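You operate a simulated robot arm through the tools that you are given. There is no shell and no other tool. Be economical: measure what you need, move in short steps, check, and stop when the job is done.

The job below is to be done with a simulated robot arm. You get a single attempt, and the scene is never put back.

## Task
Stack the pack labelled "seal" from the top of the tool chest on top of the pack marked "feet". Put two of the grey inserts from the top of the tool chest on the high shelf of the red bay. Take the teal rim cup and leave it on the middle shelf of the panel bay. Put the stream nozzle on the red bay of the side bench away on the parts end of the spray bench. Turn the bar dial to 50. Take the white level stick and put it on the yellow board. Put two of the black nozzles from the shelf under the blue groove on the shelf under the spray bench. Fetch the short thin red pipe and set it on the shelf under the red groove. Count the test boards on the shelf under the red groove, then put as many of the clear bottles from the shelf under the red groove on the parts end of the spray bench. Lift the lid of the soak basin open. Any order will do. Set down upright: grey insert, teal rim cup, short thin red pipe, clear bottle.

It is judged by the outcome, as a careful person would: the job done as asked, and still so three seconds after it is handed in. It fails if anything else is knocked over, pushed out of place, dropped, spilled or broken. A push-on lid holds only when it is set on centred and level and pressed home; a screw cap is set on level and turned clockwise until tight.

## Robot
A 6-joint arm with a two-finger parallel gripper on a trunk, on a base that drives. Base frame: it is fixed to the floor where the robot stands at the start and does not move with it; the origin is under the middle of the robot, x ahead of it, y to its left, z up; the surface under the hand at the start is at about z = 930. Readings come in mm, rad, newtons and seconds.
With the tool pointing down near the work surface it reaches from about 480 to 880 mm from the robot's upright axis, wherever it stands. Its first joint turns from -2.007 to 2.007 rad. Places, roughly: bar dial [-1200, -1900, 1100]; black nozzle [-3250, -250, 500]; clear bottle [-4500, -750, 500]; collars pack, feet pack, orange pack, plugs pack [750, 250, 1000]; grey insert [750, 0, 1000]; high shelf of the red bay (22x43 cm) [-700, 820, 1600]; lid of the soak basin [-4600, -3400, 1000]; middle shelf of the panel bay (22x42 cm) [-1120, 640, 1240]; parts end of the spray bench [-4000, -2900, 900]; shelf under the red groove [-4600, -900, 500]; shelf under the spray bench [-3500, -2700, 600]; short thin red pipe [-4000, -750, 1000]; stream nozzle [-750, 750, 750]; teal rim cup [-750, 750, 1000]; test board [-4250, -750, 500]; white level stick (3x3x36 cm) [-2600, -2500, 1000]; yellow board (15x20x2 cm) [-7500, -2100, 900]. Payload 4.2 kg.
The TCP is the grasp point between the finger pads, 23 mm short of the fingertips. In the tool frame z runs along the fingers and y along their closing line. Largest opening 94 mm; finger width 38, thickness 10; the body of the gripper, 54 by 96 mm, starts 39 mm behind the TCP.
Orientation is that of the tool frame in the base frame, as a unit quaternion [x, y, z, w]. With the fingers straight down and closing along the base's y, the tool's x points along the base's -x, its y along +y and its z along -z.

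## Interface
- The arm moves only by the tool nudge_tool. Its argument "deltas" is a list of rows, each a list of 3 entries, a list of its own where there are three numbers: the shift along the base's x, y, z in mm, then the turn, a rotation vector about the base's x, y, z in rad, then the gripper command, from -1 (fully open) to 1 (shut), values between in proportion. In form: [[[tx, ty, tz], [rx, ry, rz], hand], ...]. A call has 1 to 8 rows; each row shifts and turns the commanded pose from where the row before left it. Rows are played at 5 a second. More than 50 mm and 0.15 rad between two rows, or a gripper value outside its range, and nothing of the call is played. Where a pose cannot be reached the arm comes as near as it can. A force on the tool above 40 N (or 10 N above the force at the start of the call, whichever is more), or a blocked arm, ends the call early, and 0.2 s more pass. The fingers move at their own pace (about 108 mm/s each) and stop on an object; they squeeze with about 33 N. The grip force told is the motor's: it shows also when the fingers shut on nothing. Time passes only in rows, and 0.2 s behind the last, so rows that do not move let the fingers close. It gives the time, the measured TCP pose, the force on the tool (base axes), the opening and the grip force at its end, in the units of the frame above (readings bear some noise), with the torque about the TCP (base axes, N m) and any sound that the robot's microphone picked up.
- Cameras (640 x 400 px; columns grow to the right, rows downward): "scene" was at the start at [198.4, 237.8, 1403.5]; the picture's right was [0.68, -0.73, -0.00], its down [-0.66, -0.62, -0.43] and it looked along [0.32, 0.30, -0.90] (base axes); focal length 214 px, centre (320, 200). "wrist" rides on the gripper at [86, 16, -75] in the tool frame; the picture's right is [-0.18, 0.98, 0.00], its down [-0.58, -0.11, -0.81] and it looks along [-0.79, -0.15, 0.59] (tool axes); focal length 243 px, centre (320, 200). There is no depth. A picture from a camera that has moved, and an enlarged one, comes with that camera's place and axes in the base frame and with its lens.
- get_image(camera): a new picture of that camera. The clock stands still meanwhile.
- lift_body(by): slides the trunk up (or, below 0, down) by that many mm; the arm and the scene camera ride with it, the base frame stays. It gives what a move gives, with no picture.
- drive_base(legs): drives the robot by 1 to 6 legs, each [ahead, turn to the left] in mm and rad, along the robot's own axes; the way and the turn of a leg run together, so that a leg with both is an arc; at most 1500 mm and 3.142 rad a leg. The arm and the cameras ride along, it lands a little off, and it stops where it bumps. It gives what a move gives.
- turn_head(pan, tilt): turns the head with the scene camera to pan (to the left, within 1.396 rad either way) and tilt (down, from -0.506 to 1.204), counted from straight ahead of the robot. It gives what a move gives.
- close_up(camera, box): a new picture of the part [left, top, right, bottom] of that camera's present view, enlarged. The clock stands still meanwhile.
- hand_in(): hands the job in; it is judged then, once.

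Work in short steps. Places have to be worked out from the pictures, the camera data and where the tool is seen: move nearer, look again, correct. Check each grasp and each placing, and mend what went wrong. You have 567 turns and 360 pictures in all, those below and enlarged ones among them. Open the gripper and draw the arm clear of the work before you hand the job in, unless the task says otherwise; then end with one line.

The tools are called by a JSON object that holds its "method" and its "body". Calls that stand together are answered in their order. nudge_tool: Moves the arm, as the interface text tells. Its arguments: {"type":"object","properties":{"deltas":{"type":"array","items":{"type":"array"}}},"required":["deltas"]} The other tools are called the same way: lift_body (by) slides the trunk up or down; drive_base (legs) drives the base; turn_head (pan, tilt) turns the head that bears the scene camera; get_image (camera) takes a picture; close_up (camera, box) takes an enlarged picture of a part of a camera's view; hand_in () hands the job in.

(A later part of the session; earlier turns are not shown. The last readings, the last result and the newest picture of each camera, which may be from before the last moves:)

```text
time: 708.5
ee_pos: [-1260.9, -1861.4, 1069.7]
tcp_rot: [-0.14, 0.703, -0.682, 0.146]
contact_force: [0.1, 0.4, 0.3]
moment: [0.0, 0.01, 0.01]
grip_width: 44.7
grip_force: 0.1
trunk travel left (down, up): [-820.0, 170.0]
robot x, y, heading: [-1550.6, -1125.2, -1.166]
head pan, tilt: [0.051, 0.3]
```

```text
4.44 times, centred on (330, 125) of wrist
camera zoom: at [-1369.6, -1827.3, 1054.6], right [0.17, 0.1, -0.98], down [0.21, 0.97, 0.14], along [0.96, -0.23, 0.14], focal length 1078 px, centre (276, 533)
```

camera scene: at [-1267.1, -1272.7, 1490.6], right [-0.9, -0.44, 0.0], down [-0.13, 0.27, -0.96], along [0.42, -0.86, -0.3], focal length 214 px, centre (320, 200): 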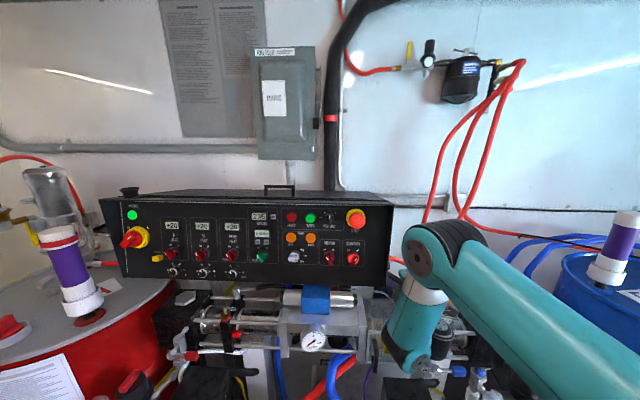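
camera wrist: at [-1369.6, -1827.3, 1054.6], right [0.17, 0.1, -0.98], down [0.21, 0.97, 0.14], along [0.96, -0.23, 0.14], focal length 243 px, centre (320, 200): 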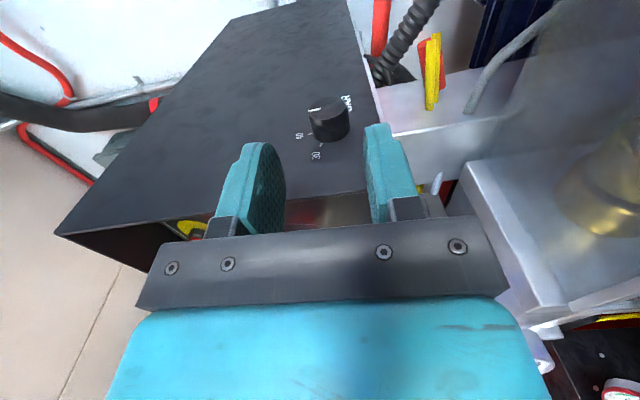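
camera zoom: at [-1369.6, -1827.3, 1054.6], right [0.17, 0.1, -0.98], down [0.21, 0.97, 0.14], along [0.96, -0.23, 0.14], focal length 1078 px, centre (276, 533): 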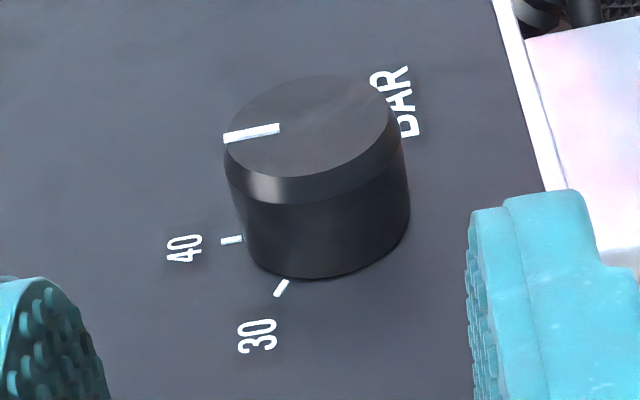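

"BAR" is printed there – confirmed. Refined dial centre: (-1183,-1932,1065), face at s≈1850. Move: left 13, down 5, then forward in steps.

{"method": "nudge_tool", "body": {"deltas": [[[12, 5, -5], [0, 0, 0], 0.05], [[12, -28, 0], [0, 0, 0], 0.05], [[12, -28, 0], [0, 0, 0], 0.05], [[0, 0, 0], [0, 0, 0], 0.05]]}}

{"method": "get_image", "body": {"camera": "wrist"}}

```text
time: 709.5
ee_pos: [-1225.4, -1911.6, 1064.5]
tcp_rot: [-0.139, 0.703, -0.682, 0.147]
contact_force: [-0.8, -0.2, -0.5]
moment: [-0.02, -0.02, -0.01]
grip_width: 44.4
grip_force: 0.1
trunk travel left (down, up): [-820.0, 170.0]
robot x, y, heading: [-1548.6, -1124.4, -1.171]
head pan, tilt: [0.051, 0.3]
```

```text
74 pictures are left
camera wrist: at [-1333.8, -1878.4, 1050.4], right [0.17, 0.1, -0.98], down [0.21, 0.97, 0.14], along [0.96, -0.23, 0.14], focal length 243 px, centre (320, 200)
```

wrist: 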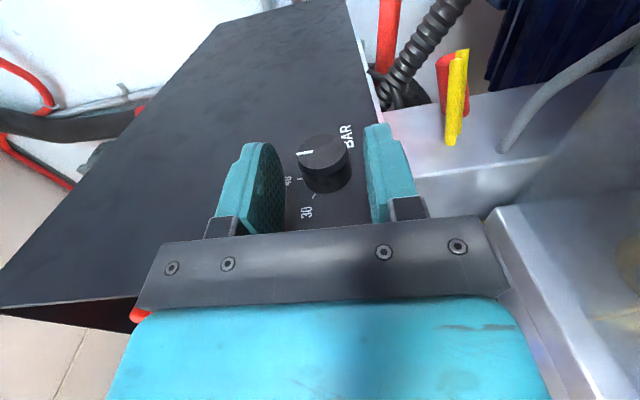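

Knob is between the fingers. Forward the last 30 mm and look again.

{"method": "nudge_tool", "body": {"deltas": [[[6, -14, 0], [0, 0, 0], 0.05], [[6, -14, 1], [0, 0, 0], 0.05], [[0, 0, 0], [0, 0, 0], 0.05]]}}

{"method": "get_image", "body": {"camera": "wrist"}}

```text
time: 709.9
ee_pos: [-1220.1, -1922.6, 1065.7]
tcp_rot: [-0.143, 0.704, -0.68, 0.147]
contact_force: [-22.7, 37.6, 17.4]
moment: [0.36, -0.63, 1.73]
grip_width: 44.6
grip_force: 0.1
trunk travel left (down, up): [-820.0, 170.0]
robot x, y, heading: [-1547.4, -1122.7, -1.17]
head pan, tilt: [0.051, 0.3]
stopped in row 2: the force on the tool passed its limit at 72 N (the readings are from after the stop); the commanded pose is now the measured one
```

```text
73 pictures are left
camera wrist: at [-1329.5, -1889.9, 1050.8], right [0.17, 0.11, -0.98], down [0.21, 0.97, 0.14], along [0.96, -0.23, 0.14], focal length 243 px, centre (320, 200)
```

wrist: 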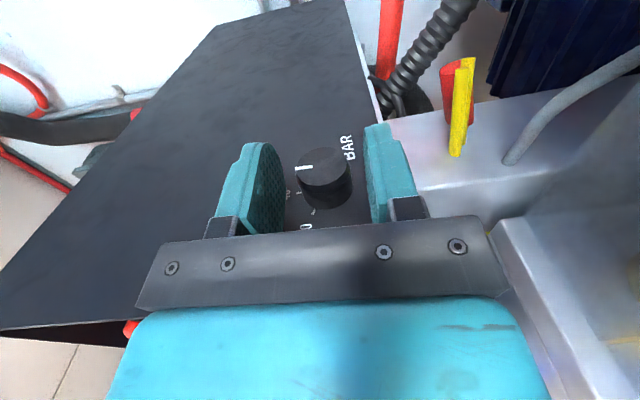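

The gripper body touched the panel's front plate. I'll instead come in diagonally from the right: back off, then yaw the tool ~50° toward the dial face (pads stay horizontal).

{"method": "nudge_tool", "body": {"deltas": [[[-3, 8, 0], [0, 0, 0], 0.05], [[-16, 36, 0], [0, 0, 0], 0.05], [[-28, -12, 0], [0, 0, 0], 0.05], [[-27, -12, 0], [0, 0, 0], 0.05], [[0, 0, 0], [0, 0, 0.145], 0.05], [[0, 0, 0], [0, 0, 0.145], 0.05], [[0, 0, 0], [0, 0, 0.145], 0.05]]}}

{"method": "get_image", "body": {"camera": "wrist"}}

{"method": "get_image", "body": {"camera": "scene"}}

```text
time: 711.5
ee_pos: [-1298.1, -1908.3, 1002.9]
tcp_rot: [-0.172, 0.748, -0.624, 0.15]
contact_force: [-3.0, -1.0, 7.0]
moment: [0.03, 0.31, 0.07]
grip_width: 41.4
grip_force: 0.0
out of reach, approached as far as the arm can: row 5, 6, 7
trunk travel left (down, up): [-820.0, 170.0]
robot x, y, heading: [-1549.6, -1125.5, -1.168]
head pan, tilt: [0.051, 0.3]
```

```text
72 pictures are left
camera wrist: at [-1409.0, -1878.4, 1000.5], right [0.1, 0.24, -0.97], down [0.17, 0.95, 0.26], along [0.98, -0.19, 0.05], focal length 243 px, centre (320, 200)
```

wrist: 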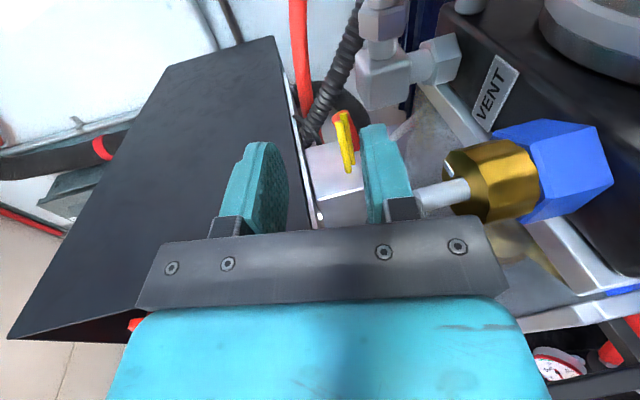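

```text
71 pictures are left
camera scene: at [-1267.0, -1272.2, 1490.8], right [-0.9, -0.44, 0.0], down [-0.13, 0.27, -0.96], along [0.42, -0.86, -0.3], focal length 214 px, centre (320, 200)
```

scene: 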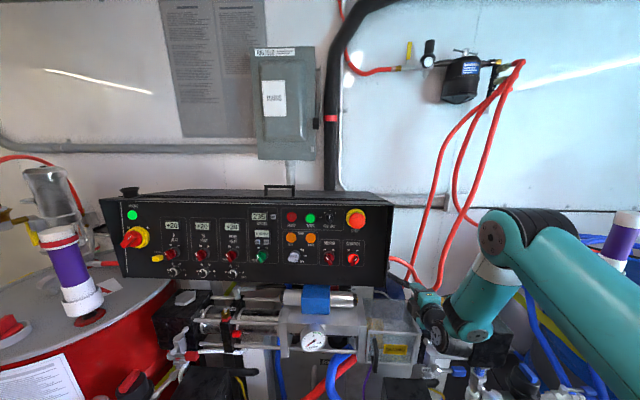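

The hand sank near the vent fitting; raise immediately.

{"method": "nudge_tool", "body": {"deltas": [[[0, 0, 15], [0, 0, 0], 0.05], [[0, 0, 25], [0, 0, 0], 0.05], [[0, 10, 25], [0, 0, 0], 0.05]]}}

{"method": "get_image", "body": {"camera": "wrist"}}

```text
time: 712.3
ee_pos: [-1294.8, -1899.1, 1079.5]
tcp_rot: [-0.193, 0.729, -0.632, 0.178]
contact_force: [-0.7, -0.2, -0.3]
moment: [-0.04, -0.02, 0.0]
grip_width: 44.4
grip_force: 0.1
out of reach, approached as far as the arm can: row 1
trunk travel left (down, up): [-820.0, 170.0]
robot x, y, heading: [-1549.9, -1125.4, -1.169]
head pan, tilt: [0.051, 0.3]
```

```text
70 pictures are left
camera wrist: at [-1407.8, -1876.3, 1072.4], right [0.1, 0.22, -0.97], down [0.1, 0.97, 0.23], along [0.99, -0.12, 0.08], focal length 243 px, centre (320, 200)
```

wrist: 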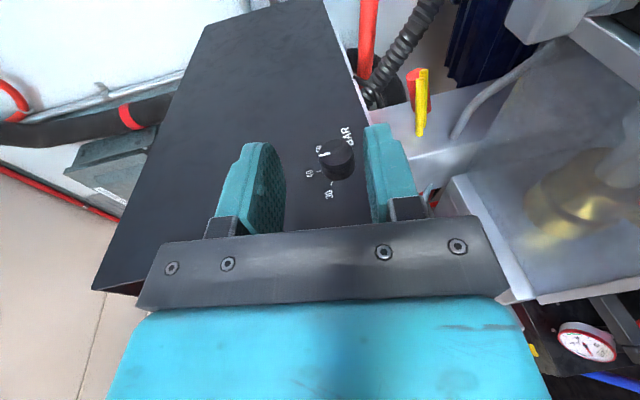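

Reach and a red hose make that line infeasible from here. New plan: robot stands further right, tool pointing diagonally (35°) with the camera rolled to the left side. Back off first.

{"method": "drive_base", "body": {"legs": [[-300, 0]]}}

{"method": "nudge_tool", "body": {"deltas": [[[-14, 35, 8], [-0.0705, 0.119, 0.019], 0.05], [[-14, 35, 8], [-0.0705, 0.119, 0.019], 0.05], [[-14, 35, 8], [-0.0705, 0.119, 0.019], 0.05], [[0, 0, 0], [-0.0705, 0.119, 0.019], 0.05], [[0, 0, 0], [-0.0705, 0.119, 0.019], 0.05], [[0, 0, 0], [-0.0705, 0.119, 0.019], 0.05], [[0, 0, 0], [-0.0705, 0.119, 0.019], 0.05], [[0, 0, 0], [-0.0705, 0.119, 0.019], 0.05]]}}

```text
time: 714.4
ee_pos: [-1414.2, -1619.9, 1079.6]
tcp_rot: [-0.191, 0.729, -0.634, 0.177]
contact_force: [-1.0, -0.7, 0.5]
moment: [-0.02, -0.01, 0.01]
grip_width: 44.4
grip_force: 0.0
trunk travel left (down, up): [-820.0, 170.0]
robot x, y, heading: [-1666.8, -848.5, -1.169]
head pan, tilt: [0.051, 0.3]
```

```text
time: 716.2
ee_pos: [-1415.7, -1550.9, 1130.8]
tcp_rot: [0.548, -0.516, 0.631, 0.188]
contact_force: [-0.5, -0.9, -0.4]
moment: [-0.01, -0.02, 0.01]
grip_width: 44.9
grip_force: 0.1
out of reach, approached as far as the arm can: row 2, 3, 5, 7
trunk travel left (down, up): [-820.0, 170.0]
robot x, y, heading: [-1669.3, -844.7, -1.172]
head pan, tilt: [0.051, 0.3]
```

{"method": "nudge_tool", "body": {"deltas": [[[0, 0, 0], [-0.0705, 0.119, 0.019], 0.05], [[0, 0, 0], [-0.0705, 0.119, 0.019], 0.05], [[0, 0, 0], [-0.0705, 0.119, 0.019], 0.05], [[0, 0, 0], [-0.0705, 0.119, 0.019], 0.05], [[0, 0, 0], [-0.0705, 0.119, 0.019], 0.05], [[0, 0, 0], [-0.0705, 0.119, 0.019], 0.05], [[0, 0, 0], [-0.0705, 0.119, 0.019], 0.05], [[0, 0, 0], [-0.0705, 0.119, 0.019], 0.05]]}}

{"method": "nudge_tool", "body": {"deltas": [[[0, 0, 0], [-0.0705, 0.119, 0.019], 0.05], [[0, 0, 0], [-0.0705, 0.119, 0.019], 0.05], [[0, 0, 0], [-0.0705, 0.119, 0.019], 0.05], [[0, 0, 0], [-0.0705, 0.119, 0.019], 0.05], [[0, 0, 0], [-0.0705, 0.119, 0.019], 0.05], [[0, 0, 0], [-0.0705, 0.119, 0.019], 0.05], [[0, 0, 0], [-0.035, 0.06, 0.01], 0.05]]}}

```text
time: 718.0
ee_pos: [-1402.5, -1536.1, 1127.9]
tcp_rot: [0.736, -0.145, 0.439, 0.494]
contact_force: [0.5, -0.4, -0.5]
moment: [0.02, 0.02, 0.05]
grip_width: 44.3
grip_force: 0.1
out of reach, approached as far as the arm can: row 1, 2, 4, 6, 8
trunk travel left (down, up): [-820.0, 170.0]
robot x, y, heading: [-1662.8, -848.6, -1.168]
head pan, tilt: [0.051, 0.3]
```

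```text
time: 719.6
ee_pos: [-1404.0, -1526.0, 1116.4]
tcp_rot: [0.745, 0.125, 0.24, 0.61]
contact_force: [-0.5, -0.6, 0.1]
moment: [0.0, 0.02, -0.02]
grip_width: 44.6
grip_force: 0.0
out of reach, approached as far as the arm can: row 2, 4, 6, 7
trunk travel left (down, up): [-820.0, 170.0]
robot x, y, heading: [-1664.7, -843.4, -1.175]
head pan, tilt: [0.051, 0.3]
```

Tool x now points left. Drive around to the right-hand stand and face the dial diagonally.

{"method": "drive_base", "body": {"legs": [[0, -1.563], [769, 0], [0, 2.182], [350, 0]]}}

{"method": "get_image", "body": {"camera": "scene"}}

{"method": "get_image", "body": {"camera": "wrist"}}

```text
time: 734.6
ee_pos: [-1461.0, -1732.6, 1116.5]
tcp_rot: [0.67, 0.347, 0.416, 0.507]
contact_force: [-0.6, -1.5, 0.7]
moment: [0.01, -0.02, 0.01]
grip_width: 44.9
grip_force: 0.0
trunk travel left (down, up): [-820.0, 170.0]
robot x, y, heading: [-2069.6, -1335.0, -0.548]
head pan, tilt: [0.051, 0.3]
```

```text
69 pictures are left
camera scene: at [-1756.9, -1293.2, 1490.6], right [-0.48, -0.88, 0.0], down [-0.26, 0.14, -0.96], along [0.84, -0.45, -0.3], focal length 214 px, centre (320, 200)
```

scene: 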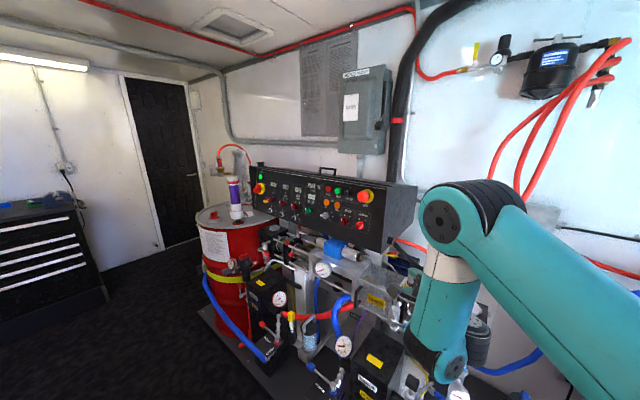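

```text
68 pictures are left
camera wrist: at [-1492.3, -1632.8, 1161.5], right [-0.03, -0.4, 0.91], down [-0.98, -0.17, -0.11], along [0.2, -0.9, -0.39], focal length 243 px, centre (320, 200)
```

wrist: 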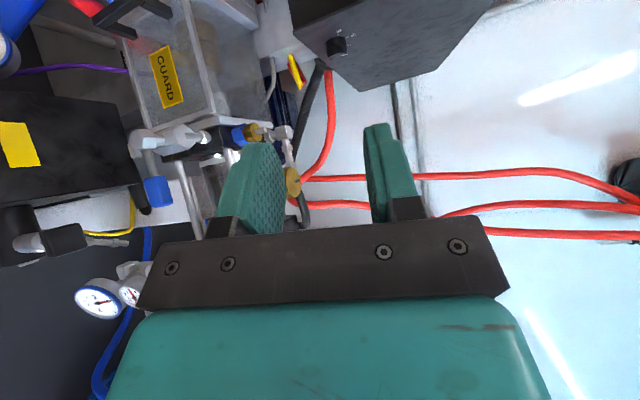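

The knob is visible ahead. Level the tool, correct the roll, and shift right onto the approach line.

{"method": "nudge_tool", "body": {"deltas": [[[-10, -25, 0], [-0.055, -0.128, 0], 0.05], [[-10, -25, 0], [-0.0955, 0.041, 0.0145], 0.05], [[-11, -25, 0], [-0.0955, 0.041, 0.0145], 0.05], [[0, 0, -20], [0, 0, 0], 0.05], [[0, 0, -25], [0, 0, 0], 0.05]]}}

{"method": "get_image", "body": {"camera": "wrist"}}

```text
time: 735.8
ee_pos: [-1444.0, -1784.7, 1074.3]
tcp_rot: [0.653, 0.33, 0.44, 0.52]
contact_force: [0.5, 0.4, 0.6]
moment: [0.01, 0.03, 0.0]
grip_width: 44.7
grip_force: 0.1
out of reach, approached as far as the arm can: row 1, 2, 3, 4, 5
trunk travel left (down, up): [-820.0, 170.0]
robot x, y, heading: [-2072.5, -1340.7, -0.544]
head pan, tilt: [0.051, 0.3]
```

```text
67 pictures are left
camera wrist: at [-1478.2, -1682.6, 1115.6], right [-0.1, -0.4, 0.91], down [-0.97, -0.18, -0.18], along [0.24, -0.9, -0.37], focal length 243 px, centre (320, 200)
```

wrist: 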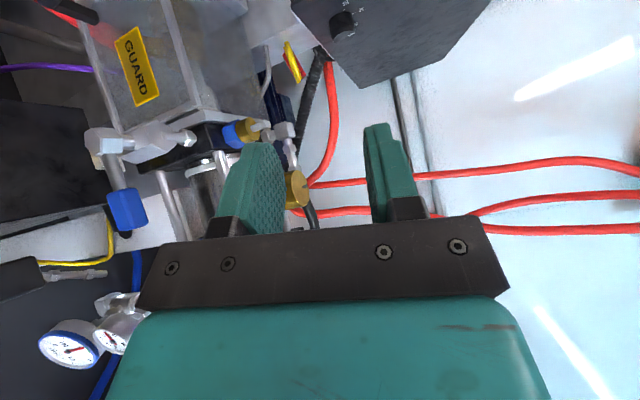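

Orientation is good enough (roll error is harmless on a round knob). The remaining displacement to the knob is along the robot's heading: lower 8 mm and drive 200.

{"method": "lift_body", "body": {"by": -8}}

{"method": "drive_base", "body": {"legs": [[200, 0]]}}

{"method": "get_image", "body": {"camera": "wrist"}}

{"method": "get_image", "body": {"camera": "scene"}}

```text
time: 736.4
ee_pos: [-1442.5, -1784.4, 1065.7]
tcp_rot: [0.653, 0.331, 0.441, 0.519]
contact_force: [-0.5, -0.4, 0.2]
moment: [-0.01, -0.07, -0.03]
grip_width: 44.7
grip_force: 0.0
trunk travel left (down, up): [-812.0, 178.0]
robot x, y, heading: [-2070.1, -1337.4, -0.548]
head pan, tilt: [0.051, 0.3]
```

```text
time: 738.0
ee_pos: [-1308.6, -1885.7, 1065.4]
tcp_rot: [0.657, 0.318, 0.433, 0.529]
contact_force: [0.4, 1.0, -0.5]
moment: [-0.01, -0.03, 0.03]
grip_width: 44.3
grip_force: 0.0
trunk travel left (down, up): [-812.0, 178.0]
robot x, y, heading: [-1910.4, -1404.7, -0.619]
head pan, tilt: [0.051, 0.3]
stopped in leg 1: the robot was blocked; the commanded pose is now the measured one
```

```text
66 pictures are left
camera wrist: at [-1339.9, -1782.8, 1106.5], right [-0.12, -0.4, 0.91], down [-0.97, -0.14, -0.19], along [0.2, -0.91, -0.37], focal length 243 px, centre (320, 200)
```

wrist: 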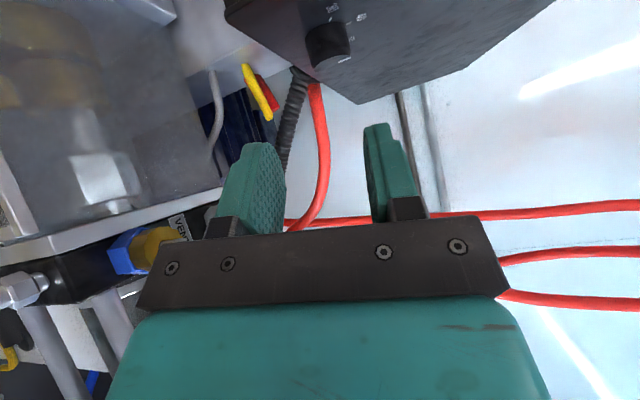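

```text
65 pictures are left
camera scene: at [-1594.1, -1383.9, 1482.6], right [-0.54, -0.84, 0.0], down [-0.25, 0.16, -0.96], along [0.81, -0.51, -0.3], focal length 214 px, centre (320, 200)
```

scene: 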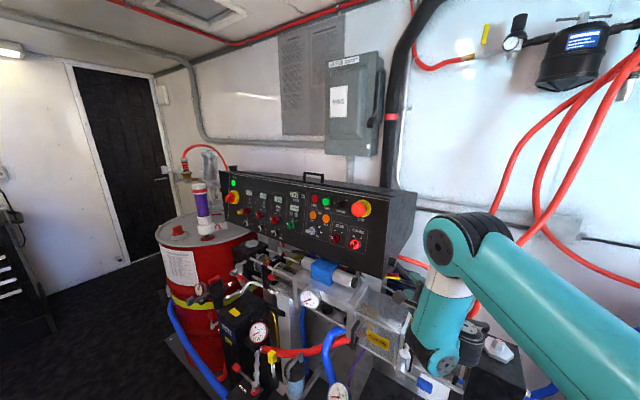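

The base bumped something low; back off 20 mm and check what it is.

{"method": "drive_base", "body": {"legs": [[-20, 0]]}}

{"method": "turn_head", "body": {"pan": -0.1, "tilt": 1.15}}

{"method": "get_image", "body": {"camera": "scene"}}

```text
time: 738.8
ee_pos: [-1325.5, -1874.1, 1065.4]
tcp_rot: [0.658, 0.317, 0.432, 0.529]
contact_force: [0.1, 0.3, 0.5]
moment: [-0.02, -0.01, -0.01]
grip_width: 44.7
grip_force: 0.1
trunk travel left (down, up): [-812.0, 178.0]
robot x, y, heading: [-1928.6, -1392.1, -0.62]
head pan, tilt: [0.051, 0.3]
```

```text
time: 740.0
ee_pos: [-1325.9, -1874.0, 1065.9]
tcp_rot: [0.658, 0.316, 0.433, 0.529]
contact_force: [0.3, 0.4, -0.8]
moment: [0.01, -0.02, 0.01]
grip_width: 44.4
grip_force: 0.1
trunk travel left (down, up): [-812.0, 178.0]
robot x, y, heading: [-1928.0, -1392.7, -0.617]
head pan, tilt: [-0.099, 1.15]
```

```text
64 pictures are left
camera scene: at [-1644.2, -1361.4, 1413.5], right [-0.66, -0.75, 0.0], down [-0.69, 0.6, -0.41], along [0.31, -0.27, -0.91], focal length 214 px, centre (320, 200)
```

scene: 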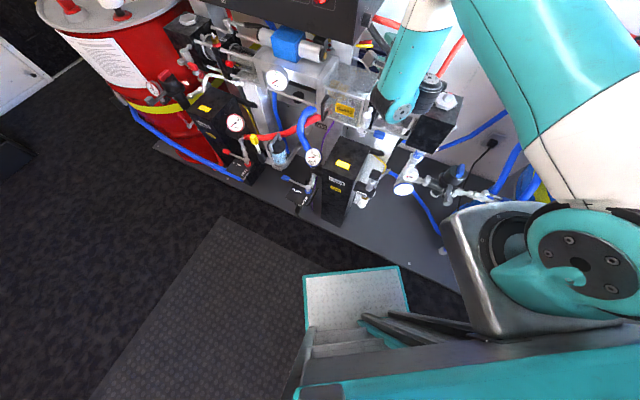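

Only the platform edge; nothing moved. Reach the rest with the arm in steps.

{"method": "nudge_tool", "body": {"deltas": [[[27, -12, 0], [0, 0, 0], 0.05], [[27, -12, 0], [0, 0, 0], 0.05], [[27, -13, 0], [0, 0, 0], 0.05], [[0, 0, 0], [0, 0, 0], 0.05]]}}

{"method": "get_image", "body": {"camera": "wrist"}}

```text
time: 741.0
ee_pos: [-1312.9, -1866.1, 1045.0]
tcp_rot: [0.656, 0.316, 0.433, 0.531]
contact_force: [-0.3, 0.0, 0.1]
moment: [0.0, 0.01, 0.01]
grip_width: 44.7
grip_force: 0.1
out of reach, approached as far as the arm can: row 1, 2, 3
trunk travel left (down, up): [-812.0, 178.0]
robot x, y, heading: [-1924.7, -1393.8, -0.625]
head pan, tilt: [-0.099, 1.15]
```

```text
63 pictures are left
camera wrist: at [-1342.9, -1763.0, 1085.3], right [-0.12, -0.4, 0.91], down [-0.97, -0.14, -0.19], along [0.2, -0.91, -0.37], focal length 243 px, centre (320, 200)
```

wrist: 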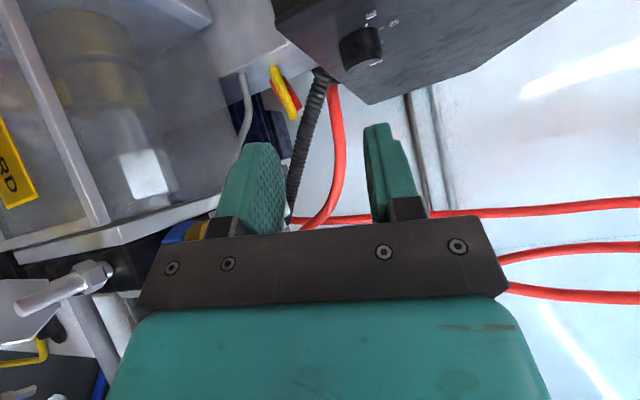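

The arm is at a joint limit in this roll. Better: camera-right roll with the robot standing so a 20° yaw is straight ahead. Back off and undo the roll.

{"method": "drive_base", "body": {"legs": [[-250, 0]]}}

{"method": "nudge_tool", "body": {"deltas": [[[-30, 15, 20], [0.127, -0.058, -0.006], 0.05], [[-30, 15, 20], [0.127, -0.058, -0.006], 0.05], [[-20, 10, 10], [0.127, -0.058, -0.006], 0.05], [[0, 0, 0], [0.127, -0.058, -0.006], 0.05], [[0, 0, 0], [0.127, -0.058, -0.006], 0.05], [[0, 0, 0], [0.127, -0.058, -0.006], 0.05], [[0, 0, 0], [0.127, -0.058, -0.006], 0.05], [[0, 0, 0], [0.127, -0.058, -0.006], 0.05]]}}

{"method": "nudge_tool", "body": {"deltas": [[[0, 0, 0], [0.127, -0.058, -0.006], 0.05], [[0, 0, 0], [0.127, -0.058, -0.006], 0.05], [[0, 0, 0], [0.127, -0.058, -0.006], 0.05], [[0, 0, 0], [0.127, -0.058, -0.006], 0.05], [[0, 0, 0], [0.127, -0.058, -0.006], 0.05], [[0, 0, 0], [0.127, -0.058, -0.006], 0.05], [[0, 0, 0], [0.127, -0.058, -0.006], 0.05], [[0, 0, 0], [0.127, -0.058, -0.006], 0.05]]}}

```text
time: 742.8
ee_pos: [-1513.3, -1722.2, 1043.3]
tcp_rot: [0.656, 0.318, 0.434, 0.53]
contact_force: [0.2, -0.5, -0.5]
moment: [0.02, -0.01, -0.01]
grip_width: 44.6
grip_force: 0.1
trunk travel left (down, up): [-812.0, 178.0]
robot x, y, heading: [-2130.0, -1250.4, -0.62]
head pan, tilt: [-0.099, 1.15]
```

```text
time: 744.6
ee_pos: [-1558.4, -1717.7, 1114.0]
tcp_rot: [0.724, -0.074, 0.652, 0.211]
contact_force: [-0.1, 0.2, -0.3]
moment: [0.0, 0.01, -0.02]
grip_width: 44.5
grip_force: 0.0
out of reach, approached as far as the arm can: row 1, 2, 3
trunk travel left (down, up): [-812.0, 178.0]
robot x, y, heading: [-2131.5, -1250.1, -0.621]
head pan, tilt: [-0.099, 1.15]
```

```text
time: 746.4
ee_pos: [-1558.4, -1719.5, 1114.2]
tcp_rot: [0.571, -0.439, 0.672, -0.172]
contact_force: [-0.6, -0.5, 0.6]
moment: [0.01, 0.02, 0.01]
grip_width: 44.6
grip_force: 0.1
trunk travel left (down, up): [-812.0, 178.0]
robot x, y, heading: [-2129.5, -1247.4, -0.622]
head pan, tilt: [-0.099, 1.15]
```

{"method": "nudge_tool", "body": {"deltas": [[[0, 0, 0], [0.122, -0.052, -0.005], 0.05], [[0, 0, 0], [0.122, -0.052, -0.005], 0.05], [[0, 0, 0], [0.122, -0.052, -0.005], 0.05], [[0, 0, 0], [0.122, -0.052, -0.005], 0.05], [[0, 0, 0], [0.122, -0.052, -0.005], 0.05]]}}

{"method": "drive_base", "body": {"legs": [[0, 0.925], [230, 0], [0, -1.121]]}}

{"method": "turn_head", "body": {"pan": 0.0, "tilt": 0.4}}

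{"method": "get_image", "body": {"camera": "wrist"}}

```text
time: 747.6
ee_pos: [-1559.1, -1719.1, 1114.6]
tcp_rot: [-0.397, 0.601, -0.579, 0.382]
contact_force: [-0.5, -0.7, 0.2]
moment: [-0.02, 0.0, -0.01]
grip_width: 44.4
grip_force: 0.1
trunk travel left (down, up): [-812.0, 178.0]
robot x, y, heading: [-2122.9, -1250.5, -0.622]
head pan, tilt: [-0.099, 1.15]
```

```text
time: 754.5
ee_pos: [-1449.1, -1761.4, 1114.9]
tcp_rot: [-0.332, 0.64, -0.617, 0.316]
contact_force: [0.3, 0.3, 0.4]
moment: [0.01, -0.01, -0.02]
grip_width: 44.4
grip_force: 0.0
trunk travel left (down, up): [-812.0, 178.0]
robot x, y, heading: [-1907.6, -1184.2, -0.836]
head pan, tilt: [-0.099, 1.15]
```

```text
time: 755.6
ee_pos: [-1449.3, -1761.3, 1114.6]
tcp_rot: [-0.33, 0.64, -0.617, 0.317]
contact_force: [-0.5, -0.1, 0.7]
moment: [-0.03, 0.0, 0.03]
grip_width: 44.5
grip_force: 0.0
trunk travel left (down, up): [-812.0, 178.0]
robot x, y, heading: [-1908.1, -1180.1, -0.833]
head pan, tilt: [0.0, 0.4]
```

```text
62 pictures are left
camera wrist: at [-1561.0, -1789.1, 1102.2], right [0.07, 0.17, -0.98], down [-0.31, 0.94, 0.14], along [0.95, 0.3, 0.12], focal length 243 px, centre (320, 200)
```

wrist: 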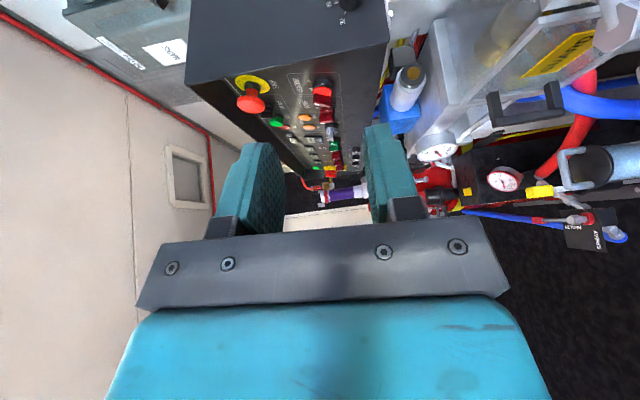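

Camera is on the right again, tool level. Adjust yaw to 20°, shift left 64 onto the line, lower the trunk 48.

{"method": "nudge_tool", "body": {"deltas": [[[20, 8.5, 0], [0, 0, -0.1], 0.05], [[20, 8.5, 0], [0, 0, -0.1], 0.05], [[19, 8, 0], [0, 0, 0], 0.05], [[0, 0, 0], [0, 0, 0], 0.05]]}}

{"method": "lift_body", "body": {"by": -48}}

```text
time: 756.6
ee_pos: [-1418.1, -1745.4, 1090.5]
tcp_rot: [-0.302, 0.658, -0.628, 0.286]
contact_force: [1.4, 0.4, 0.2]
moment: [-0.01, 0.02, -0.02]
grip_width: 44.6
grip_force: 0.0
out of reach, approached as far as the arm can: row 1, 2
trunk travel left (down, up): [-812.0, 178.0]
robot x, y, heading: [-1907.9, -1182.7, -0.835]
head pan, tilt: [0.0, 0.4]
```

```text
time: 757.5
ee_pos: [-1418.9, -1745.5, 1040.6]
tcp_rot: [-0.302, 0.658, -0.628, 0.286]
contact_force: [-0.2, 0.2, -0.1]
moment: [-0.01, 0.03, 0.02]
grip_width: 44.5
grip_force: 0.0
trunk travel left (down, up): [-764.0, 226.0]
robot x, y, heading: [-1901.8, -1181.5, -0.834]
head pan, tilt: [0.0, 0.4]
```

Inner reach limit; extend the arm forward 100 and up.

{"method": "nudge_tool", "body": {"deltas": [[[22, -26, 8], [0, 0, 0], 0.05], [[22, -26, 8], [0, 0, -0.05], 0.05], [[22, -26, 8], [0, 0, -0.05], 0.05], [[0, 0, 2], [0, 0, 0], 0.05]]}}

```text
time: 758.5
ee_pos: [-1399.8, -1765.4, 1017.5]
tcp_rot: [-0.324, 0.672, -0.601, 0.287]
contact_force: [-0.7, -0.8, -0.3]
moment: [0.03, -0.02, -0.02]
grip_width: 44.6
grip_force: 0.0
out of reach, approached as far as the arm can: row 1, 2, 3
trunk travel left (down, up): [-764.0, 226.0]
robot x, y, heading: [-1909.2, -1183.1, -0.831]
head pan, tilt: [0.0, 0.4]
```

Reset: untilt to vertical while raising, to get the arm back into a good branch.

{"method": "nudge_tool", "body": {"deltas": [[[-15, 13, 20], [0.0915, 0.1058, 0], 0.05], [[-15, 13, 20], [0.0915, 0.1058, 0], 0.05], [[-15, 13, 20], [0.0915, 0.1058, 0], 0.05], [[-10, 9, 20], [0.0915, 0.1058, 0], 0.05], [[-10, 9, 10], [0.0915, 0.1058, 0], 0.05], [[0, 0, 0], [0.0915, 0.1058, 0], 0.05], [[0, 0, 0], [0.0915, 0.1058, 0], 0.05], [[0, 0, 0], [0.0915, 0.1058, 0], 0.05]]}}

{"method": "get_image", "body": {"camera": "scene"}}

```text
time: 760.3
ee_pos: [-1465.6, -1708.8, 1106.9]
tcp_rot: [-0.418, 0.893, -0.146, 0.086]
contact_force: [0.5, 0.3, 0.3]
moment: [0.0, 0.0, 0.0]
grip_width: 44.4
grip_force: 0.1
trunk travel left (down, up): [-764.0, 226.0]
robot x, y, heading: [-1905.2, -1181.5, -0.834]
head pan, tilt: [0.0, 0.4]
```

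```text
61 pictures are left
camera scene: at [-1597.2, -1232.3, 1425.4], right [-0.74, -0.67, 0.0], down [-0.26, 0.29, -0.92], along [0.62, -0.68, -0.39], focal length 214 px, centre (320, 200)
```

scene: 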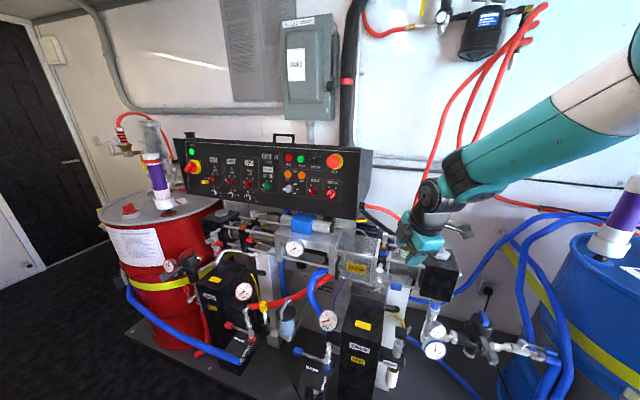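

Arm is healthy again. New approach: grip with the tool at 70° tilt, 20° yaw, and rotate 30° per stroke by pitching to 40°. Drive 150 and set this pose.

{"method": "drive_base", "body": {"legs": [[150, 0]]}}

{"method": "nudge_tool", "body": {"deltas": [[[0, 0, 5], [0, 0, -0.12], 0.05], [[8, -8, 5], [-0.0927, -0.087, 0], 0.05], [[8, -8, 5], [-0.0927, -0.087, 0], 0.05], [[8, -8, 5], [-0.0927, -0.087, 0], 0.05], [[8, -8, 0], [-0.0927, -0.087, 0], 0.05], [[8, -8, 0], [-0.0927, -0.087, 0], 0.05], [[8, -8, 0], [-0.0927, -0.087, 0], 0.05], [[8, -8, 0], [-0.0927, -0.087, 0], 0.05]]}}

{"method": "get_image", "body": {"camera": "wrist"}}

```text
time: 761.7
ee_pos: [-1364.6, -1820.2, 1107.9]
tcp_rot: [-0.416, 0.893, -0.146, 0.085]
contact_force: [0.4, -1.1, 0.2]
moment: [-0.01, 0.01, 0.0]
grip_width: 44.6
grip_force: 0.0
trunk travel left (down, up): [-764.0, 226.0]
robot x, y, heading: [-1808.2, -1295.5, -0.836]
head pan, tilt: [0.0, 0.4]
```

```text
time: 763.5
ee_pos: [-1308.9, -1876.3, 1127.2]
tcp_rot: [-0.307, 0.756, -0.532, 0.227]
contact_force: [-0.6, 0.0, 0.6]
moment: [-0.01, -0.04, 0.03]
grip_width: 44.7
grip_force: 0.1
trunk travel left (down, up): [-764.0, 226.0]
robot x, y, heading: [-1803.2, -1293.3, -0.832]
head pan, tilt: [0.0, 0.4]
```

```text
60 pictures are left
camera wrist: at [-1423.2, -1883.4, 1135.4], right [-0.09, 0.37, -0.92], down [-0.1, 0.92, 0.38], along [0.99, 0.13, -0.04], focal length 243 px, centre (320, 200)
```

wrist: 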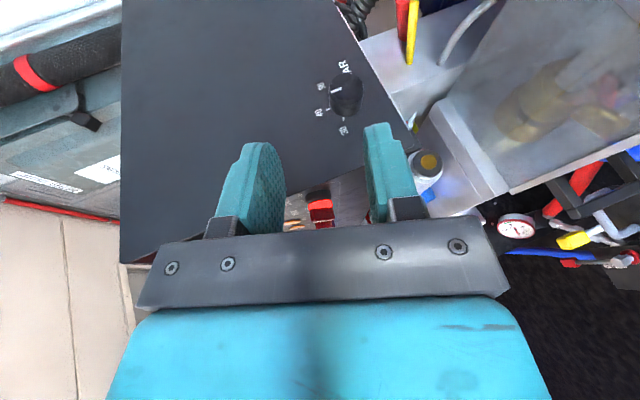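

Reached cleanly. Zoom to refine the dial position and pointer.

{"method": "close_up", "body": {"camera": "wrist", "box": [300, 50, 390, 150]}}

```text
4.00 times, centred on (345, 100) of wrist
camera zoom: at [-1423.2, -1883.4, 1135.4], right [-0.09, 0.37, -0.92], down [-0.1, 0.92, 0.38], along [0.99, 0.13, -0.04], focal length 970 px, centre (220, 600)
```

zoom: 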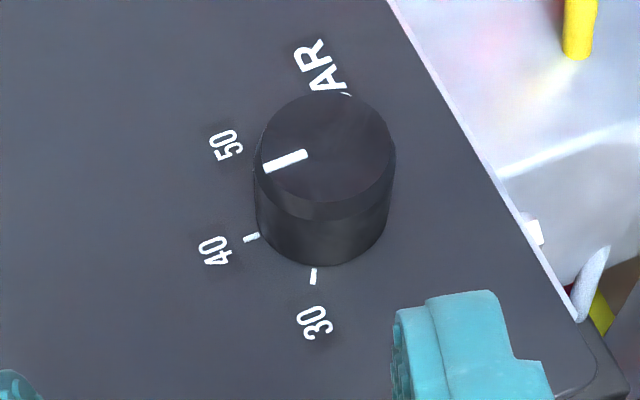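

Pointer ≈40 (162° vs 40 at 159°, 50 at 215° in this view); the centre estimate is confirmed. Shift onto the axis and advance 70.

{"method": "nudge_tool", "body": {"deltas": [[[10, 14, -8], [0, 0, 0], 0.05], [[10, 14, -8], [0, 0, 0], 0.05], [[23, -23, -12], [0, 0, 0], 0.05], [[23, -23, -12], [0, 0, 0], 0.05], [[0, 0, 0], [0, 0, 0], 0.05]]}}

{"method": "get_image", "body": {"camera": "wrist"}}

```text
time: 764.7
ee_pos: [-1242.1, -1895.3, 1086.1]
tcp_rot: [-0.307, 0.758, -0.53, 0.226]
contact_force: [0.0, 0.0, 0.3]
moment: [-0.01, -0.02, 0.01]
grip_width: 44.6
grip_force: 0.0
trunk travel left (down, up): [-764.0, 226.0]
robot x, y, heading: [-1809.4, -1295.1, -0.833]
head pan, tilt: [0.0, 0.4]
```

```text
58 pictures are left
camera wrist: at [-1356.8, -1901.3, 1094.7], right [-0.09, 0.37, -0.92], down [-0.1, 0.92, 0.38], along [0.99, 0.13, -0.05], focal length 243 px, centre (320, 200)
```

wrist: 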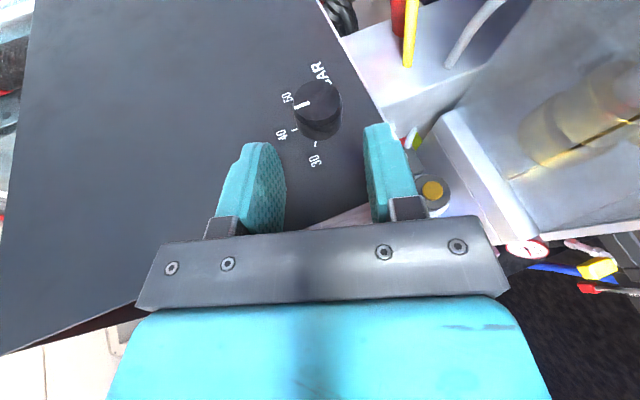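

On axis. Advance the remaining 50 mm carefully.

{"method": "nudge_tool", "body": {"deltas": [[[12, -12, -6], [0, 0, 0], 0.05], [[11, -11, -5], [0, 0, 0], 0.05], [[10, -10, -5], [0, 0, 0], 0.05], [[0, 0, 0], [0, 0, 0], 0.05]]}}

{"method": "get_image", "body": {"camera": "wrist"}}

```text
time: 765.4
ee_pos: [-1217.5, -1922.3, 1072.8]
tcp_rot: [-0.305, 0.758, -0.531, 0.224]
contact_force: [-3.2, -0.5, 1.0]
moment: [0.02, -0.06, -0.02]
grip_width: 44.6
grip_force: 0.0
trunk travel left (down, up): [-764.0, 226.0]
robot x, y, heading: [-1807.3, -1292.8, -0.837]
head pan, tilt: [0.0, 0.4]
stopped in row 3: the force on the tool passed its limit at 92 N (the readings are from after the stop); the commanded pose is now the measured one
```

```text
57 pictures are left
camera wrist: at [-1332.3, -1929.6, 1082.7], right [-0.09, 0.37, -0.92], down [-0.1, 0.92, 0.38], along [0.99, 0.12, -0.05], focal length 243 px, centre (320, 200)
```

wrist: 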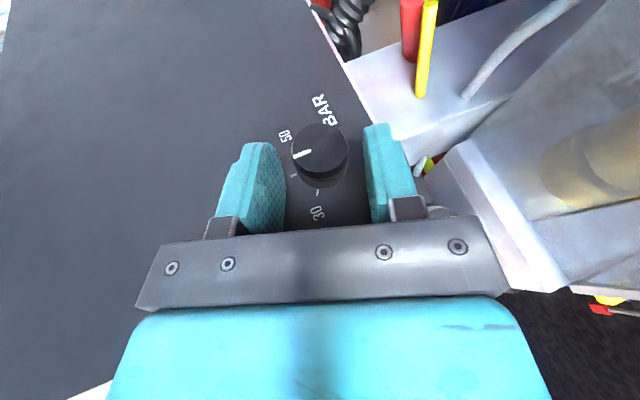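

Finger edge touched the panel face; knob lies between the fingers. Ease 3 mm right, then go 11 mm deeper parallel to the face.

{"method": "nudge_tool", "body": {"deltas": [[[-4, -1.5, 0], [0, 0, 0], 0.05], [[2, -5, -2], [0, 0, 0], 0.05], [[2, -5, -2], [0, 0, 0], 0.05], [[0, 0, 0], [0, 0, 0], 0.05]]}}

{"method": "get_image", "body": {"camera": "wrist"}}

```text
time: 766.4
ee_pos: [-1217.2, -1933.8, 1069.9]
tcp_rot: [-0.306, 0.758, -0.531, 0.226]
contact_force: [-0.1, -0.1, 0.0]
moment: [0.0, -0.01, -0.03]
grip_width: 44.9
grip_force: 0.1
trunk travel left (down, up): [-764.0, 226.0]
robot x, y, heading: [-1805.8, -1295.3, -0.83]
head pan, tilt: [0.0, 0.4]
```

```text
56 pictures are left
camera wrist: at [-1331.9, -1940.6, 1078.8], right [-0.09, 0.37, -0.92], down [-0.1, 0.92, 0.38], along [0.99, 0.13, -0.05], focal length 243 px, centre (320, 200)
```

wrist: 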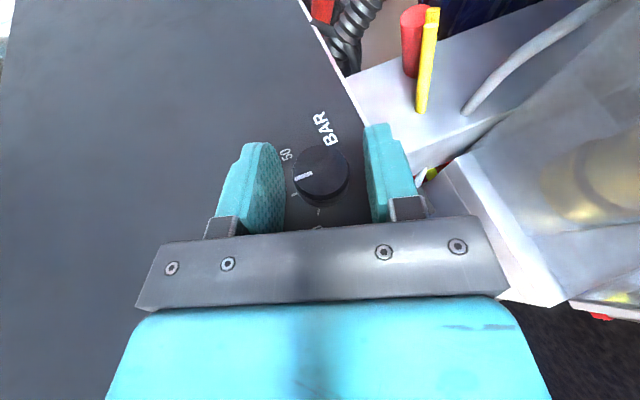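

Centred on the knob, no contact. Ease 2.5 mm left and close.

{"method": "nudge_tool", "body": {"deltas": [[[2.3, 1, -1], [0, 0, 0], 0.05], [[0, 0, 0], [0, 0, 0], 0.3], [[0, 0, 0], [0, 0, 0], 1], [[0, 0, 0], [0, 0, 0], 1]]}}

{"method": "get_image", "body": {"camera": "wrist"}}

```text
time: 767.4
ee_pos: [-1215.6, -1933.3, 1070.9]
tcp_rot: [-0.305, 0.756, -0.533, 0.225]
contact_force: [4.8, -6.9, 14.3]
moment: [0.1, -0.71, -0.59]
grip_width: 33.2
grip_force: 44.8
trunk travel left (down, up): [-764.0, 226.0]
robot x, y, heading: [-1802.9, -1293.4, -0.833]
head pan, tilt: [0.0, 0.4]
```

```text
55 pictures are left
camera wrist: at [-1329.2, -1940.2, 1079.6], right [-0.09, 0.37, -0.92], down [-0.1, 0.92, 0.38], along [0.99, 0.12, -0.04], focal length 243 px, centre (320, 200)
```

wrist: 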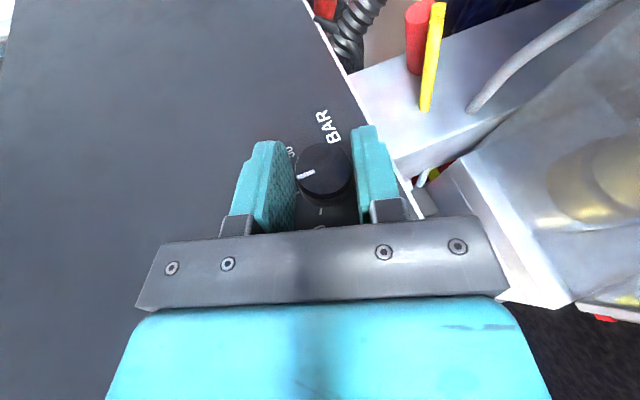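

Knob gripped (33 mm). Rotate 30° clockwise about its axis.

{"method": "nudge_tool", "body": {"deltas": [[[0.2, -0.4, 1], [0.0803, 0.0344, 0], 1], [[0.2, -0.5, 0.95], [0.0803, 0.0344, 0], 1], [[0.2, -0.5, 0.9], [0.0803, 0.0344, 0], 1], [[0.25, -0.6, 0.85], [0.0803, 0.0344, 0], 1], [[0.3, -0.65, 0.8], [0.0803, 0.0344, 0], 1], [[0.3, -0.7, 0.7], [0.0803, 0.0344, 0], 1], [[0, 0, 0], [0, 0, 0], 1]]}}

{"method": "close_up", "body": {"camera": "wrist", "box": [220, 60, 420, 240]}}

```text
time: 769.0
ee_pos: [-1213.3, -1935.8, 1074.8]
tcp_rot: [-0.296, 0.88, -0.303, 0.214]
contact_force: [5.3, -11.2, 18.1]
moment: [0.47, -1.79, -0.19]
grip_width: 33.4
grip_force: 45.5
trunk travel left (down, up): [-764.0, 226.0]
robot x, y, heading: [-1804.9, -1293.3, -0.838]
head pan, tilt: [0.0, 0.4]
```

```text
2.22 times, centred on (320, 150) of wrist
camera zoom: at [-1324.1, -1952.5, 1102.3], right [-0.25, 0.75, -0.61], down [0.02, 0.64, 0.77], along [0.97, 0.18, -0.17], focal length 539 px, centre (320, 311)
```

zoom: 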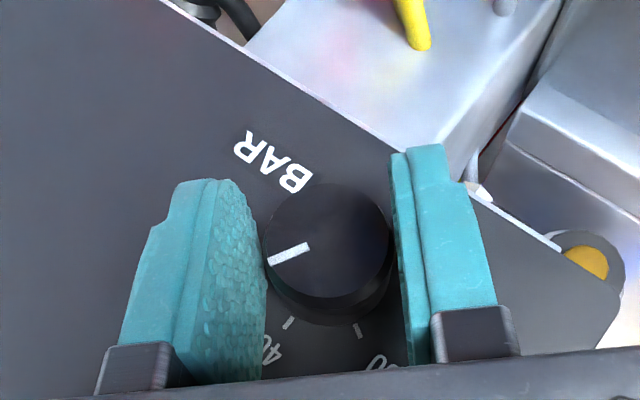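

The dial turns with the gripper (about half way). Continue another 30°.

{"method": "nudge_tool", "body": {"deltas": [[[0.3, -0.7, 0.65], [0.0803, 0.0344, 0], 1], [[0.3, -0.75, 0.6], [0.0803, 0.0344, 0], 1], [[0.33, -0.78, 0.5], [0.0803, 0.0344, 0], 1], [[0.33, -0.8, 0.45], [0.0803, 0.0344, 0], 1], [[0.35, -0.85, 0.4], [0.0803, 0.0344, 0], 1], [[0, 0, 0], [0, 0, 0], 1]]}}

{"method": "close_up", "body": {"camera": "wrist", "box": [220, 60, 420, 240]}}

```text
time: 770.4
ee_pos: [-1211.5, -1939.9, 1078.0]
tcp_rot: [-0.272, 0.938, -0.095, 0.193]
contact_force: [13.0, -16.5, 15.2]
moment: [0.37, -1.54, -1.05]
grip_width: 33.0
grip_force: 45.5
trunk travel left (down, up): [-764.0, 226.0]
robot x, y, heading: [-1806.0, -1292.5, -0.838]
head pan, tilt: [0.0, 0.4]
```

```text
2.22 times, centred on (320, 150) of wrist
camera zoom: at [-1317.0, -1969.6, 1114.0], right [-0.32, 0.92, -0.22], down [0.17, 0.29, 0.94], along [0.93, 0.27, -0.25], focal length 539 px, centre (320, 311)
```

zoom: 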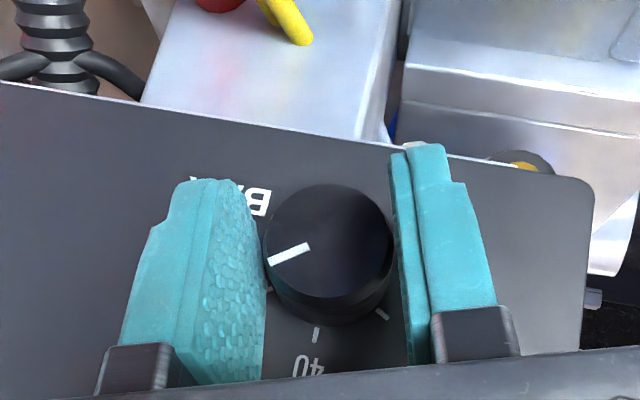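

Pointer now at ≈34°, with the 50 mark at ≈32°. Add 1.5°, then release and check.

{"method": "nudge_tool", "body": {"deltas": [[[0.1, -0.25, 0.1], [0.0241, 0.0103, 0], 1], [[0, 0, 0], [0, 0, 0], 1], [[0, 0, 0], [0, 0, 0], 0.3], [[0, 0, 0], [0, 0, 0], 0.05], [[0, 0, 0], [0, 0, 0], 0.05]]}}

{"method": "close_up", "body": {"camera": "wrist", "box": [240, 80, 400, 220]}}

```text
time: 771.6
ee_pos: [-1212.0, -1939.6, 1076.3]
tcp_rot: [-0.272, 0.94, -0.08, 0.189]
contact_force: [-3.0, 0.0, -0.6]
moment: [0.04, -0.15, 0.03]
grip_width: 44.8
grip_force: 0.1
trunk travel left (down, up): [-764.0, 226.0]
robot x, y, heading: [-1807.6, -1295.2, -0.833]
head pan, tilt: [0.0, 0.4]
```

```text
2.86 times, centred on (320, 150) of wrist
camera zoom: at [-1317.1, -1969.6, 1113.4], right [-0.33, 0.93, -0.19], down [0.18, 0.26, 0.95], along [0.93, 0.28, -0.26], focal length 693 px, centre (320, 343)
```

zoom: 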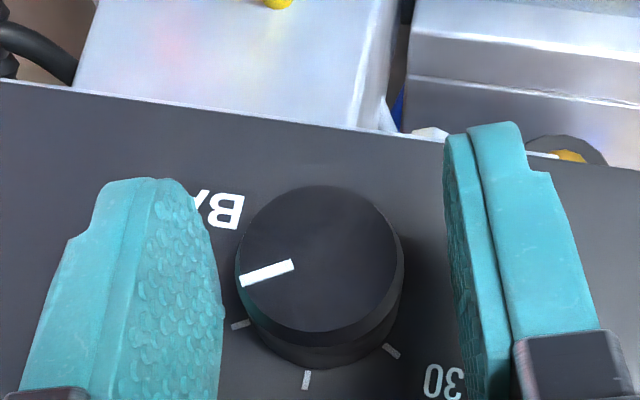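

After release the pointer reads slightly past 50 (≈27° vs 32°). Re-grip, rotate back a little, and relieve side forces before releasing.

{"method": "nudge_tool", "body": {"deltas": [[[0, 0, 0], [0, 0, 0], 0.25], [[0, 0, 0], [0, 0, 0], 0.32], [[0, 0, 0], [0, 0, 0], 1], [[0, 0, 0], [0, 0, 0], 1]]}}

{"method": "close_up", "body": {"camera": "wrist", "box": [240, 80, 400, 220]}}

```text
time: 772.6
ee_pos: [-1211.8, -1941.2, 1078.0]
tcp_rot: [-0.27, 0.94, -0.081, 0.19]
contact_force: [9.3, -11.3, 5.1]
moment: [0.09, -0.54, -0.85]
grip_width: 33.1
grip_force: 45.2
trunk travel left (down, up): [-764.0, 226.0]
robot x, y, heading: [-1806.7, -1293.7, -0.838]
head pan, tilt: [0.0, 0.4]
```

```text
2.86 times, centred on (320, 150) of wrist
camera zoom: at [-1316.5, -1970.8, 1114.6], right [-0.32, 0.93, -0.2], down [0.18, 0.26, 0.95], along [0.93, 0.27, -0.25], focal length 693 px, centre (320, 343)
```

zoom: 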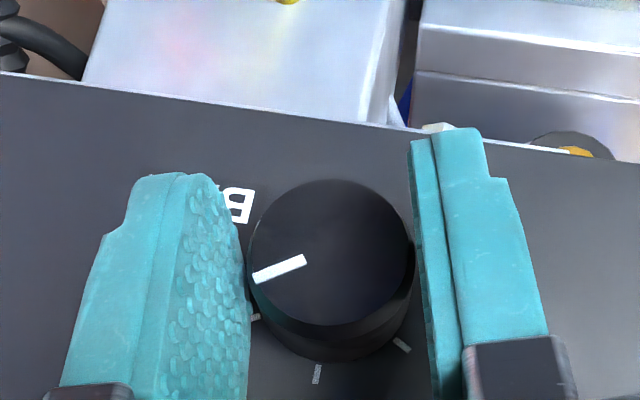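

Gripped, the pointer reads ≈32.7° = 50. Relieve the 14 N side load (shift 1.8 mm toward the wall), then open gently.

{"method": "nudge_tool", "body": {"deltas": [[[0.7, -1.6, 0], [0, 0, 0], 1], [[0, 0, 0], [0, 0, 0], 1]]}}

```text
time: 773.2
ee_pos: [-1211.9, -1941.5, 1078.8]
tcp_rot: [-0.271, 0.94, -0.081, 0.19]
contact_force: [2.2, -3.6, 7.7]
moment: [0.66, -1.15, -0.75]
grip_width: 33.5
grip_force: 45.7
trunk travel left (down, up): [-764.0, 226.0]
robot x, y, heading: [-1808.2, -1295.4, -0.833]
head pan, tilt: [0.0, 0.4]
```

{"method": "nudge_tool", "body": {"deltas": [[[0.15, -0.4, 0], [0, 0, 0], 1], [[0, 0, 0], [0, 0, 0], 0.25], [[0, 0, 0], [0, 0, 0], 0.05], [[0, 0, 0], [0, 0, 0], 0.05]]}}

{"method": "close_up", "body": {"camera": "wrist", "box": [240, 80, 400, 220]}}

```text
time: 774.2
ee_pos: [-1211.5, -1941.9, 1076.3]
tcp_rot: [-0.272, 0.94, -0.081, 0.189]
contact_force: [1.1, 0.1, 0.2]
moment: [-0.01, -0.05, 0.04]
grip_width: 44.8
grip_force: 0.0
trunk travel left (down, up): [-764.0, 226.0]
robot x, y, heading: [-1805.2, -1293.1, -0.83]
head pan, tilt: [0.0, 0.4]
```

```text
2.86 times, centred on (320, 150) of wrist
camera zoom: at [-1316.2, -1971.7, 1113.8], right [-0.33, 0.93, -0.19], down [0.18, 0.26, 0.95], along [0.93, 0.27, -0.26], focal length 693 px, centre (320, 343)
```

zoom: 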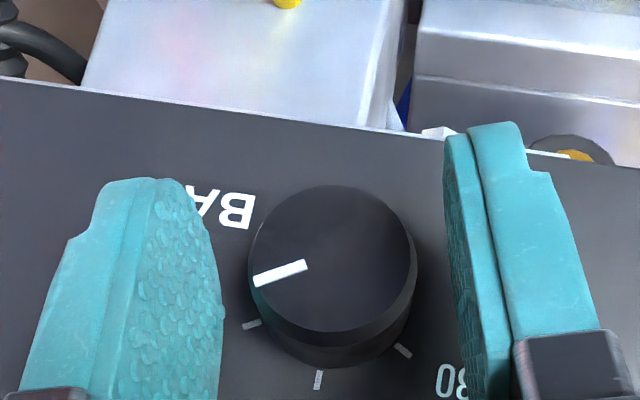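

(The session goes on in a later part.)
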